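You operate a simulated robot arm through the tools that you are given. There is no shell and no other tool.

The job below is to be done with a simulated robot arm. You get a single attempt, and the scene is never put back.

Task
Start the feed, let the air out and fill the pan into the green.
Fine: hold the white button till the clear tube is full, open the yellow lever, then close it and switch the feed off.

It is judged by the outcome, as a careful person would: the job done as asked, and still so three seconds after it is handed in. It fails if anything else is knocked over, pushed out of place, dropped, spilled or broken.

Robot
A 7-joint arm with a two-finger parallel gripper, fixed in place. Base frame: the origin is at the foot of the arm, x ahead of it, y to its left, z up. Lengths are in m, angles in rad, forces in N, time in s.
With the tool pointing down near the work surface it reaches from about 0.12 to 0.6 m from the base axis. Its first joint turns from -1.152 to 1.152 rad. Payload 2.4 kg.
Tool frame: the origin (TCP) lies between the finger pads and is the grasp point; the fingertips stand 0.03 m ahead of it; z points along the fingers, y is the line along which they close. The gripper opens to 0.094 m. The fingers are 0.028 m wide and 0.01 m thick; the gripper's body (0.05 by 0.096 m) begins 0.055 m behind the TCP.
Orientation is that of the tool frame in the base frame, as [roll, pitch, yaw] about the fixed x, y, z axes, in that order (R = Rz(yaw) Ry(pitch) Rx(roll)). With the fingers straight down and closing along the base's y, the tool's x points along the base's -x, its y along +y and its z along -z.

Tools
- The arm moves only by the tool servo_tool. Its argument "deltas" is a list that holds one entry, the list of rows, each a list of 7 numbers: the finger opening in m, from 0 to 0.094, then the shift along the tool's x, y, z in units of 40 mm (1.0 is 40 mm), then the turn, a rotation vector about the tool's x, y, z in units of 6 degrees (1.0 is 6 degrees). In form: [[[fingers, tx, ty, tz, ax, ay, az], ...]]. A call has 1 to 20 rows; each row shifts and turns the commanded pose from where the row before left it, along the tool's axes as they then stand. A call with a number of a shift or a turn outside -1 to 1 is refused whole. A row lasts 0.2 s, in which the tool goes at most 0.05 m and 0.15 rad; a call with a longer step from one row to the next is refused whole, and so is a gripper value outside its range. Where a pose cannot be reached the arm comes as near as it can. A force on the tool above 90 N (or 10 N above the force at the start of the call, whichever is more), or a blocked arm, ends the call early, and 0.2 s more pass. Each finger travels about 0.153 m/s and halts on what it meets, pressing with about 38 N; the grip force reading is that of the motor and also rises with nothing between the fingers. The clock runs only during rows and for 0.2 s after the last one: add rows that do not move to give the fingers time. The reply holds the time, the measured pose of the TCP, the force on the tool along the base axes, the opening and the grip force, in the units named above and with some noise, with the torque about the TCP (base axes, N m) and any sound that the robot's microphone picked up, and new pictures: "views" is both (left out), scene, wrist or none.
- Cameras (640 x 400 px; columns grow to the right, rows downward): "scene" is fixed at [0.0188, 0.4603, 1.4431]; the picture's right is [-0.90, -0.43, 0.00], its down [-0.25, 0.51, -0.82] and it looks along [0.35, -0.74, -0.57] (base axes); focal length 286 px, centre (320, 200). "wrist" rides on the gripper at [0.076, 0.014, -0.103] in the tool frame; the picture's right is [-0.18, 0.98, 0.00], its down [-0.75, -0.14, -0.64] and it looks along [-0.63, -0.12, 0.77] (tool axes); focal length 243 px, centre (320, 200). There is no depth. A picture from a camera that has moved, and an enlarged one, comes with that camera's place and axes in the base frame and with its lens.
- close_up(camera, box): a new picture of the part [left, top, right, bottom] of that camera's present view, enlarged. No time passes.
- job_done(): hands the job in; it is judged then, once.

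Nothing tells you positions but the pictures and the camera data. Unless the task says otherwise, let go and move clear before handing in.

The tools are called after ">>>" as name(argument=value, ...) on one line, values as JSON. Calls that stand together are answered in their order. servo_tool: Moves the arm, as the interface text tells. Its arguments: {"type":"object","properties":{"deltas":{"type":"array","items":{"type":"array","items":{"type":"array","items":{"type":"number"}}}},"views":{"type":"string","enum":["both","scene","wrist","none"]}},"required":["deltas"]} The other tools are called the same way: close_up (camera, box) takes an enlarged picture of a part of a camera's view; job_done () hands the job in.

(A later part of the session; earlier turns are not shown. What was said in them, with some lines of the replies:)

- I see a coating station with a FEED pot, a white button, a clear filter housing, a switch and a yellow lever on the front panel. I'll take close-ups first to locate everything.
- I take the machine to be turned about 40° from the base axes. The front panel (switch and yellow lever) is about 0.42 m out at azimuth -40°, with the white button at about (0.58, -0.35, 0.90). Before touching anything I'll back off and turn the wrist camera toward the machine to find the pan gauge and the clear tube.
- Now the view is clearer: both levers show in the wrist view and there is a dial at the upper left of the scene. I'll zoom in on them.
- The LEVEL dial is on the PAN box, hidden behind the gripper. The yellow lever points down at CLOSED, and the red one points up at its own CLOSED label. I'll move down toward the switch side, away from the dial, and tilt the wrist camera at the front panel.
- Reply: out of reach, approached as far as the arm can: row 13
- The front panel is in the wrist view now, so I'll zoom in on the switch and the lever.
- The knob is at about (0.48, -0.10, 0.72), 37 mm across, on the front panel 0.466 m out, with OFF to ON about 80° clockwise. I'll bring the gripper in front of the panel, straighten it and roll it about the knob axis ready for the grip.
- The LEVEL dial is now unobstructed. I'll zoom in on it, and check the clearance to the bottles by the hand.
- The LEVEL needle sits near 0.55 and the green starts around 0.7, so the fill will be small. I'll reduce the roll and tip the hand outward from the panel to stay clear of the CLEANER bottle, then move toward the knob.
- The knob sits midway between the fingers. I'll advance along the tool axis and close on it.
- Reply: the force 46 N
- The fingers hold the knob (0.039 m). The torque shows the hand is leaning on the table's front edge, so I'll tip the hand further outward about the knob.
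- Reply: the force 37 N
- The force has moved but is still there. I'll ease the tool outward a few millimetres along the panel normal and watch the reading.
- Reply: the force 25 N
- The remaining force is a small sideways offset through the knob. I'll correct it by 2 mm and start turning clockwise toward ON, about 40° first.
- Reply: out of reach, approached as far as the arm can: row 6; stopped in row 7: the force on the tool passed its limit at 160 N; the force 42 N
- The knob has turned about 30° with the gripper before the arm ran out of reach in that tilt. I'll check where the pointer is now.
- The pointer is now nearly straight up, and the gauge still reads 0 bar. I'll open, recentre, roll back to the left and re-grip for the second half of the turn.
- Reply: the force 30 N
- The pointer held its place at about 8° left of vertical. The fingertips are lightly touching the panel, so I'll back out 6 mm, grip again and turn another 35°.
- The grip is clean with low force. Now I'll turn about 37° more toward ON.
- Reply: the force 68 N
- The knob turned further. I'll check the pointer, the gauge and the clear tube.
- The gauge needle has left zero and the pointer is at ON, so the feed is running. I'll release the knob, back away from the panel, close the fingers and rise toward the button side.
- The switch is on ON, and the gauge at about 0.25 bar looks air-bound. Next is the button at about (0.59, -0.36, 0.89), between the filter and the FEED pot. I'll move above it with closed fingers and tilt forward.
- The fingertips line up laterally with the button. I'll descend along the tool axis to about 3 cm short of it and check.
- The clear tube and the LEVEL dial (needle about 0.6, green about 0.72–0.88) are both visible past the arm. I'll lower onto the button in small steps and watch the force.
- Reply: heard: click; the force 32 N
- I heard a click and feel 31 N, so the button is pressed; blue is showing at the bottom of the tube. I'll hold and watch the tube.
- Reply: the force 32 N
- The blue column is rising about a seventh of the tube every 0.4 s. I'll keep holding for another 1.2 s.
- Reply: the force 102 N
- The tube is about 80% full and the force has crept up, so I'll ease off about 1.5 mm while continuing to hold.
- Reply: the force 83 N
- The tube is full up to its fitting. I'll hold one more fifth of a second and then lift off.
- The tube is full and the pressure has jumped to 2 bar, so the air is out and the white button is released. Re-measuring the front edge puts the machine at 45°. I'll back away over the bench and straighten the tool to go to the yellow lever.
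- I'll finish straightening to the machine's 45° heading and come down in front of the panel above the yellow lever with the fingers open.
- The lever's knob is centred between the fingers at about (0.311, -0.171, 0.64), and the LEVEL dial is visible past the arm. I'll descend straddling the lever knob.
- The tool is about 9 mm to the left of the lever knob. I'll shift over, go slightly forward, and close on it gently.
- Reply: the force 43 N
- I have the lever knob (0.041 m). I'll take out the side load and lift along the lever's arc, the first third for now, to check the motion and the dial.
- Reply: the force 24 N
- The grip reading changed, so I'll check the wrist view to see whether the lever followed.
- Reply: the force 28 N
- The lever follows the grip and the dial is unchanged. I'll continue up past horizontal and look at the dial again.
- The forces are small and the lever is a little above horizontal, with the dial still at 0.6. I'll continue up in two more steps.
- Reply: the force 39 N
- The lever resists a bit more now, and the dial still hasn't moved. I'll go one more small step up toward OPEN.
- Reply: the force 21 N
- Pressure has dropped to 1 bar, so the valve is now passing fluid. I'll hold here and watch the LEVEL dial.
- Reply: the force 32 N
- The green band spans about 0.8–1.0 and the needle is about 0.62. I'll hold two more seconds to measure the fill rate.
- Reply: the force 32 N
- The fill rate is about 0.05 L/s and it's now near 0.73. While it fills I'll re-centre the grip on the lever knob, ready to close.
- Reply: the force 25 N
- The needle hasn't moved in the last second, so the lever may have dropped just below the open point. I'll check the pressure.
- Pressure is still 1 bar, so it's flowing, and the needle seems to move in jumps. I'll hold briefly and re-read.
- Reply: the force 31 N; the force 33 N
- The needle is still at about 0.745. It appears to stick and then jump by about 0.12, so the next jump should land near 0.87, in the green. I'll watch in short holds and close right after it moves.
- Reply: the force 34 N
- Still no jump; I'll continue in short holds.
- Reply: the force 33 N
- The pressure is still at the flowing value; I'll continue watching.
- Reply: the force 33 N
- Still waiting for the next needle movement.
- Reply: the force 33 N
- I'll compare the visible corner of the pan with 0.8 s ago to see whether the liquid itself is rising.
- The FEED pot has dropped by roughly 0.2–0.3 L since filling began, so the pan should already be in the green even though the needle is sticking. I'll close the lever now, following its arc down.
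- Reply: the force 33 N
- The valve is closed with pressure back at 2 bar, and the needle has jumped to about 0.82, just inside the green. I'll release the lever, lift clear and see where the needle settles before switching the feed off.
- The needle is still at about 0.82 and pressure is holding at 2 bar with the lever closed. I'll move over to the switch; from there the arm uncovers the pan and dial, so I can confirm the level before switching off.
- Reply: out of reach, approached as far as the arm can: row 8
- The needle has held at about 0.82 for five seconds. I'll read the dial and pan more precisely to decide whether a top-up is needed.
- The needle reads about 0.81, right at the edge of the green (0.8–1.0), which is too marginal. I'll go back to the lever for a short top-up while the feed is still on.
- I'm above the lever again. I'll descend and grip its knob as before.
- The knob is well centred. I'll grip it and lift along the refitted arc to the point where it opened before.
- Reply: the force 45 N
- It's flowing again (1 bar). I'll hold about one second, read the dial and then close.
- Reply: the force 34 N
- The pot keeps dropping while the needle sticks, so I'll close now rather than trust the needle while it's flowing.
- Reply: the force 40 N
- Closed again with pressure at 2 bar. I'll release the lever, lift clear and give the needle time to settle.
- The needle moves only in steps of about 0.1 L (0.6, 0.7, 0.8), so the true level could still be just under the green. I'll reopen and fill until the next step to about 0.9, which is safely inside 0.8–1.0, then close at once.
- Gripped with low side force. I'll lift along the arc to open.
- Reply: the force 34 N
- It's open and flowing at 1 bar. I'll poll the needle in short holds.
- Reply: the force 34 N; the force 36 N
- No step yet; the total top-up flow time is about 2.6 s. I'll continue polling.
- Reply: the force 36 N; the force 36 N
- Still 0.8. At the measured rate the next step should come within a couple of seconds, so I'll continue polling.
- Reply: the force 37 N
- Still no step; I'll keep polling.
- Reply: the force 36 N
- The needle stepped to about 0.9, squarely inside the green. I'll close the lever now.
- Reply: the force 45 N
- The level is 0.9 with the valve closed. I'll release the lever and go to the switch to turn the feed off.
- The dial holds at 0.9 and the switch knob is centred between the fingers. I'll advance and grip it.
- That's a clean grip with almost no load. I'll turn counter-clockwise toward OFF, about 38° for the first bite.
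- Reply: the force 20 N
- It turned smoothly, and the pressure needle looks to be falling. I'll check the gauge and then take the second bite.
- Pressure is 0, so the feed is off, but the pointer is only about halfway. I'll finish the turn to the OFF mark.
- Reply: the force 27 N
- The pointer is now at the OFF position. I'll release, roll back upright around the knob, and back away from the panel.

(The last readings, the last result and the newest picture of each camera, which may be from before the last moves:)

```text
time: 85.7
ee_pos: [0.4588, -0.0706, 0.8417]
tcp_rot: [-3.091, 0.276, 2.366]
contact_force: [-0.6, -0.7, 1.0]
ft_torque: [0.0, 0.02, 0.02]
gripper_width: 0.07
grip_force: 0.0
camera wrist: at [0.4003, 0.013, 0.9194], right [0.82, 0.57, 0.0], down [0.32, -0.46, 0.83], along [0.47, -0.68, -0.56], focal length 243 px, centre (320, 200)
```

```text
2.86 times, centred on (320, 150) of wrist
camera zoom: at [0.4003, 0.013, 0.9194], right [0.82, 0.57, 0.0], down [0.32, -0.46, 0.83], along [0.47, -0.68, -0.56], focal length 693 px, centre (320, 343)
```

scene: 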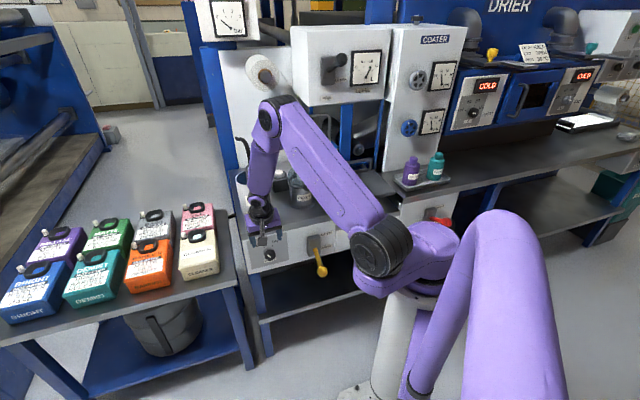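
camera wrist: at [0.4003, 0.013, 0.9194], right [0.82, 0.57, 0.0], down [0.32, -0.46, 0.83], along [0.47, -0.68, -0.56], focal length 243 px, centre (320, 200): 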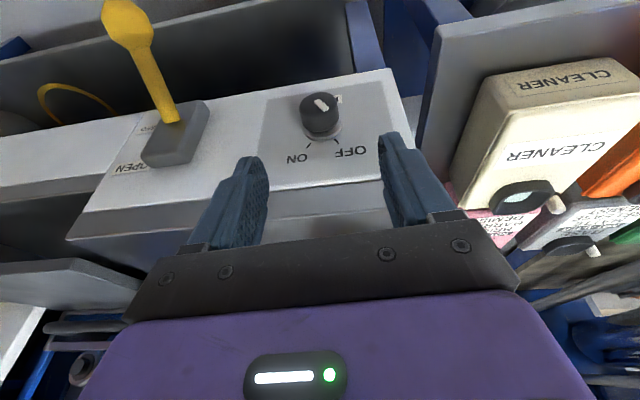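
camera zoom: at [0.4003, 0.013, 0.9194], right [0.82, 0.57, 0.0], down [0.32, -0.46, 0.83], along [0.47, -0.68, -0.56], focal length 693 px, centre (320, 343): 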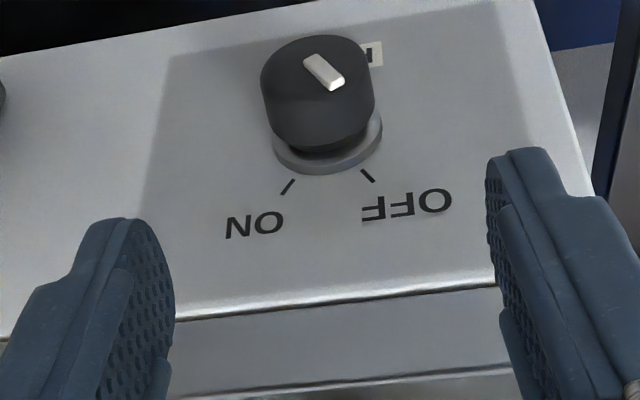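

Switch is at OFF, the lever is CLOSED, the level needle is in the green and pressure is 0. I'll raise the arm clear and make a final check.

>>> servo_tool(deltas=[[[0.07, 0.2, 0, -0.9, 0, 0, 0], [0.07, 0.2, 0, -0.9, 0, 0, 0], [0.07, 0.2, 0, -0.9, 0, 0.5, 0], [0.07, 0.2, 0, -0.9, 0, 0.5, 0], [0.07, 0, 0, -0.9, 0, 0.5, 0], [0.07, 0, 0, -0.9, 0, 0.5, 0], [0.07, 0, 0, 0, 0, 0, 0], [0.07, 0, 0, 0, 0, 0, 0], [0.07, 0, 0, 0, 0, 0, 0]]], views="both")

>>> close_up(camera="scene", box=[235, 225, 335, 285])

>>> close_up(camera="scene", box=[205, 0, 255, 40])

>>> close_up(camera="scene", box=[290, 20, 402, 110])

>>> close_up(camera="scene", box=[0, 190, 240, 330])

```text
time: 87.7
ee_pos: [0.4107, -0.0104, 1.0413]
tcp_rot: [-3.094, 0.065, 2.352]
contact_force: [0.1, 0.0, -0.4]
ft_torque: [0.0, 0.0, -0.01]
gripper_width: 0.0699
grip_force: 0.1
camera wrist: at [0.364, 0.0616, 1.138], right [0.83, 0.56, -0.04], down [0.42, -0.58, 0.7], along [0.37, -0.59, -0.72], focal length 243 px, centre (320, 200)
```

scene: 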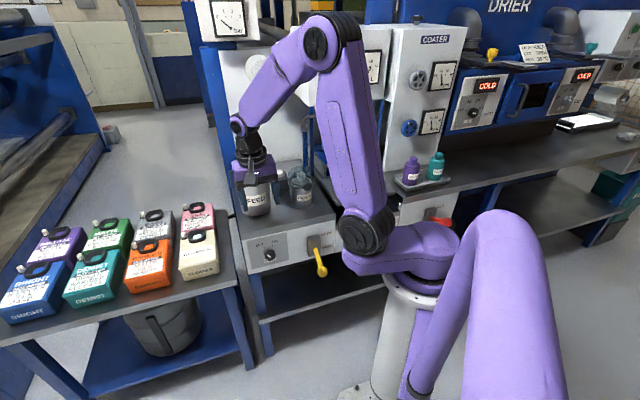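
wrist: 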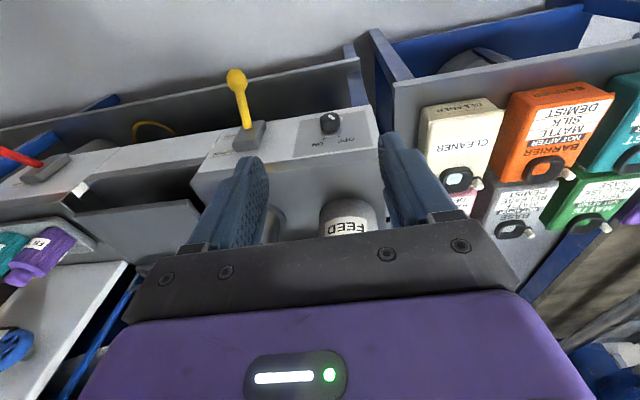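

```text
6.40 times, centred on (285, 255) of scene
camera zoom: at [0.0188, 0.4603, 1.4431], right [-0.9, -0.43, 0.0], down [-0.25, 0.51, -0.82], along [0.35, -0.74, -0.57], focal length 1832 px, centre (544, -152)
```

zoom: 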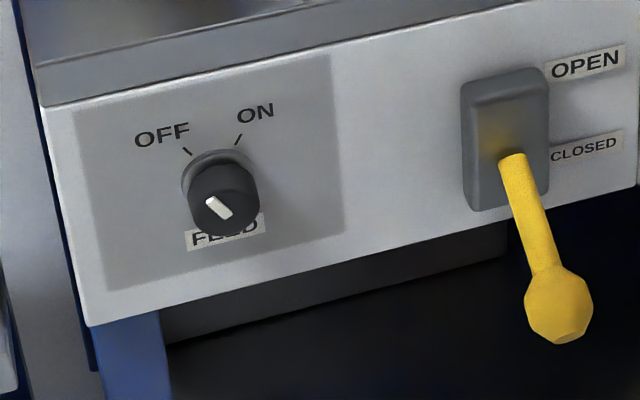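

```text
10.00 times, centred on (230, 20) of scene
camera zoom: at [0.0188, 0.4603, 1.4431], right [-0.9, -0.43, 0.0], down [-0.25, 0.51, -0.82], along [0.35, -0.74, -0.57], focal length 2862 px, centre (1220, 2000)
```

zoom: 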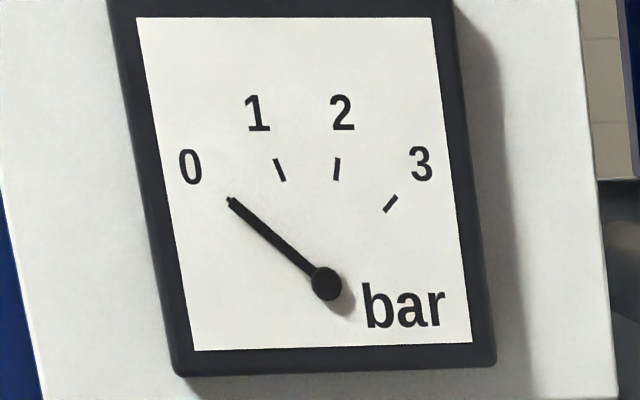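

```text
4.44 times, centred on (346, 65) of scene
camera zoom: at [0.0188, 0.4603, 1.4431], right [-0.9, -0.43, 0.0], down [-0.25, 0.51, -0.82], along [0.35, -0.74, -0.57], focal length 1272 px, centre (204, 800)
```

zoom: 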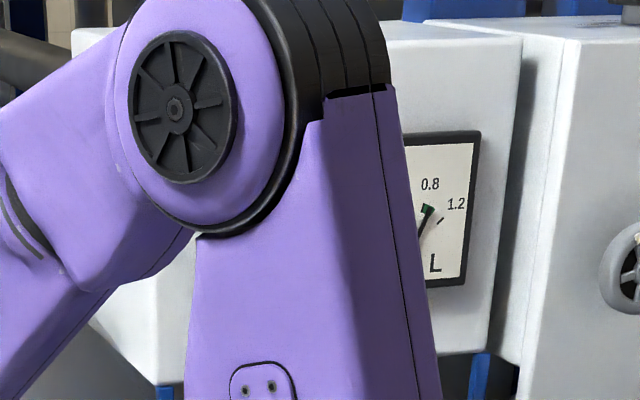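

```text
2.67 times, centred on (120, 260) of scene
camera zoom: at [0.0188, 0.4603, 1.4431], right [-0.9, -0.43, 0.0], down [-0.25, 0.51, -0.82], along [0.35, -0.74, -0.57], focal length 763 px, centre (853, 40)
```

zoom: 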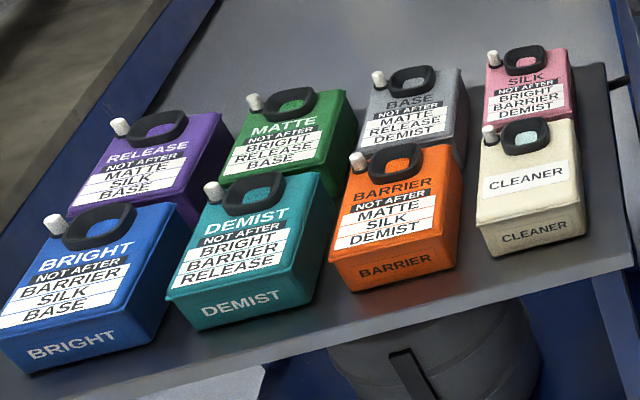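

Everything checks out. The feed is OFF, the yellow lever is CLOSED, pressure is 0, the LEVEL needle is in the green, the bottles are where they were, and the arm is clear. I'm handing the job in.

>>> job_done()

```text
The job is handed in.
```

The job is done and handed in. The air is out, the pan is filled to about 0.9 L (the green runs 0.8–1.0), the yellow lever is closed and the feed is switched off. I don't have the judging result.

- **Feed on:** I turned the switch to ON; it took two grips of the knob to get all the way round.
- **Air out:** I held the white button until the clear tube was full. Pressure then rose to 2 bar.
- **Filling:** I opened and closed the yellow lever three times rather than once. The level needle only moves in steps of about 0.1 L. I topped up until it stepped to about 0.9 L, because 0.8 is right at the edge of the green.
- **End state:** The switch pointer is on OFF, pressure reads 0 and the arm is clear. I saw nothing spilled, and the bottles are where they were.

While gripping the switch early on, the hand leaned on the table's front edge (about 40 N). One later turn stopped on the arm's force limit. I saw no damage from either.
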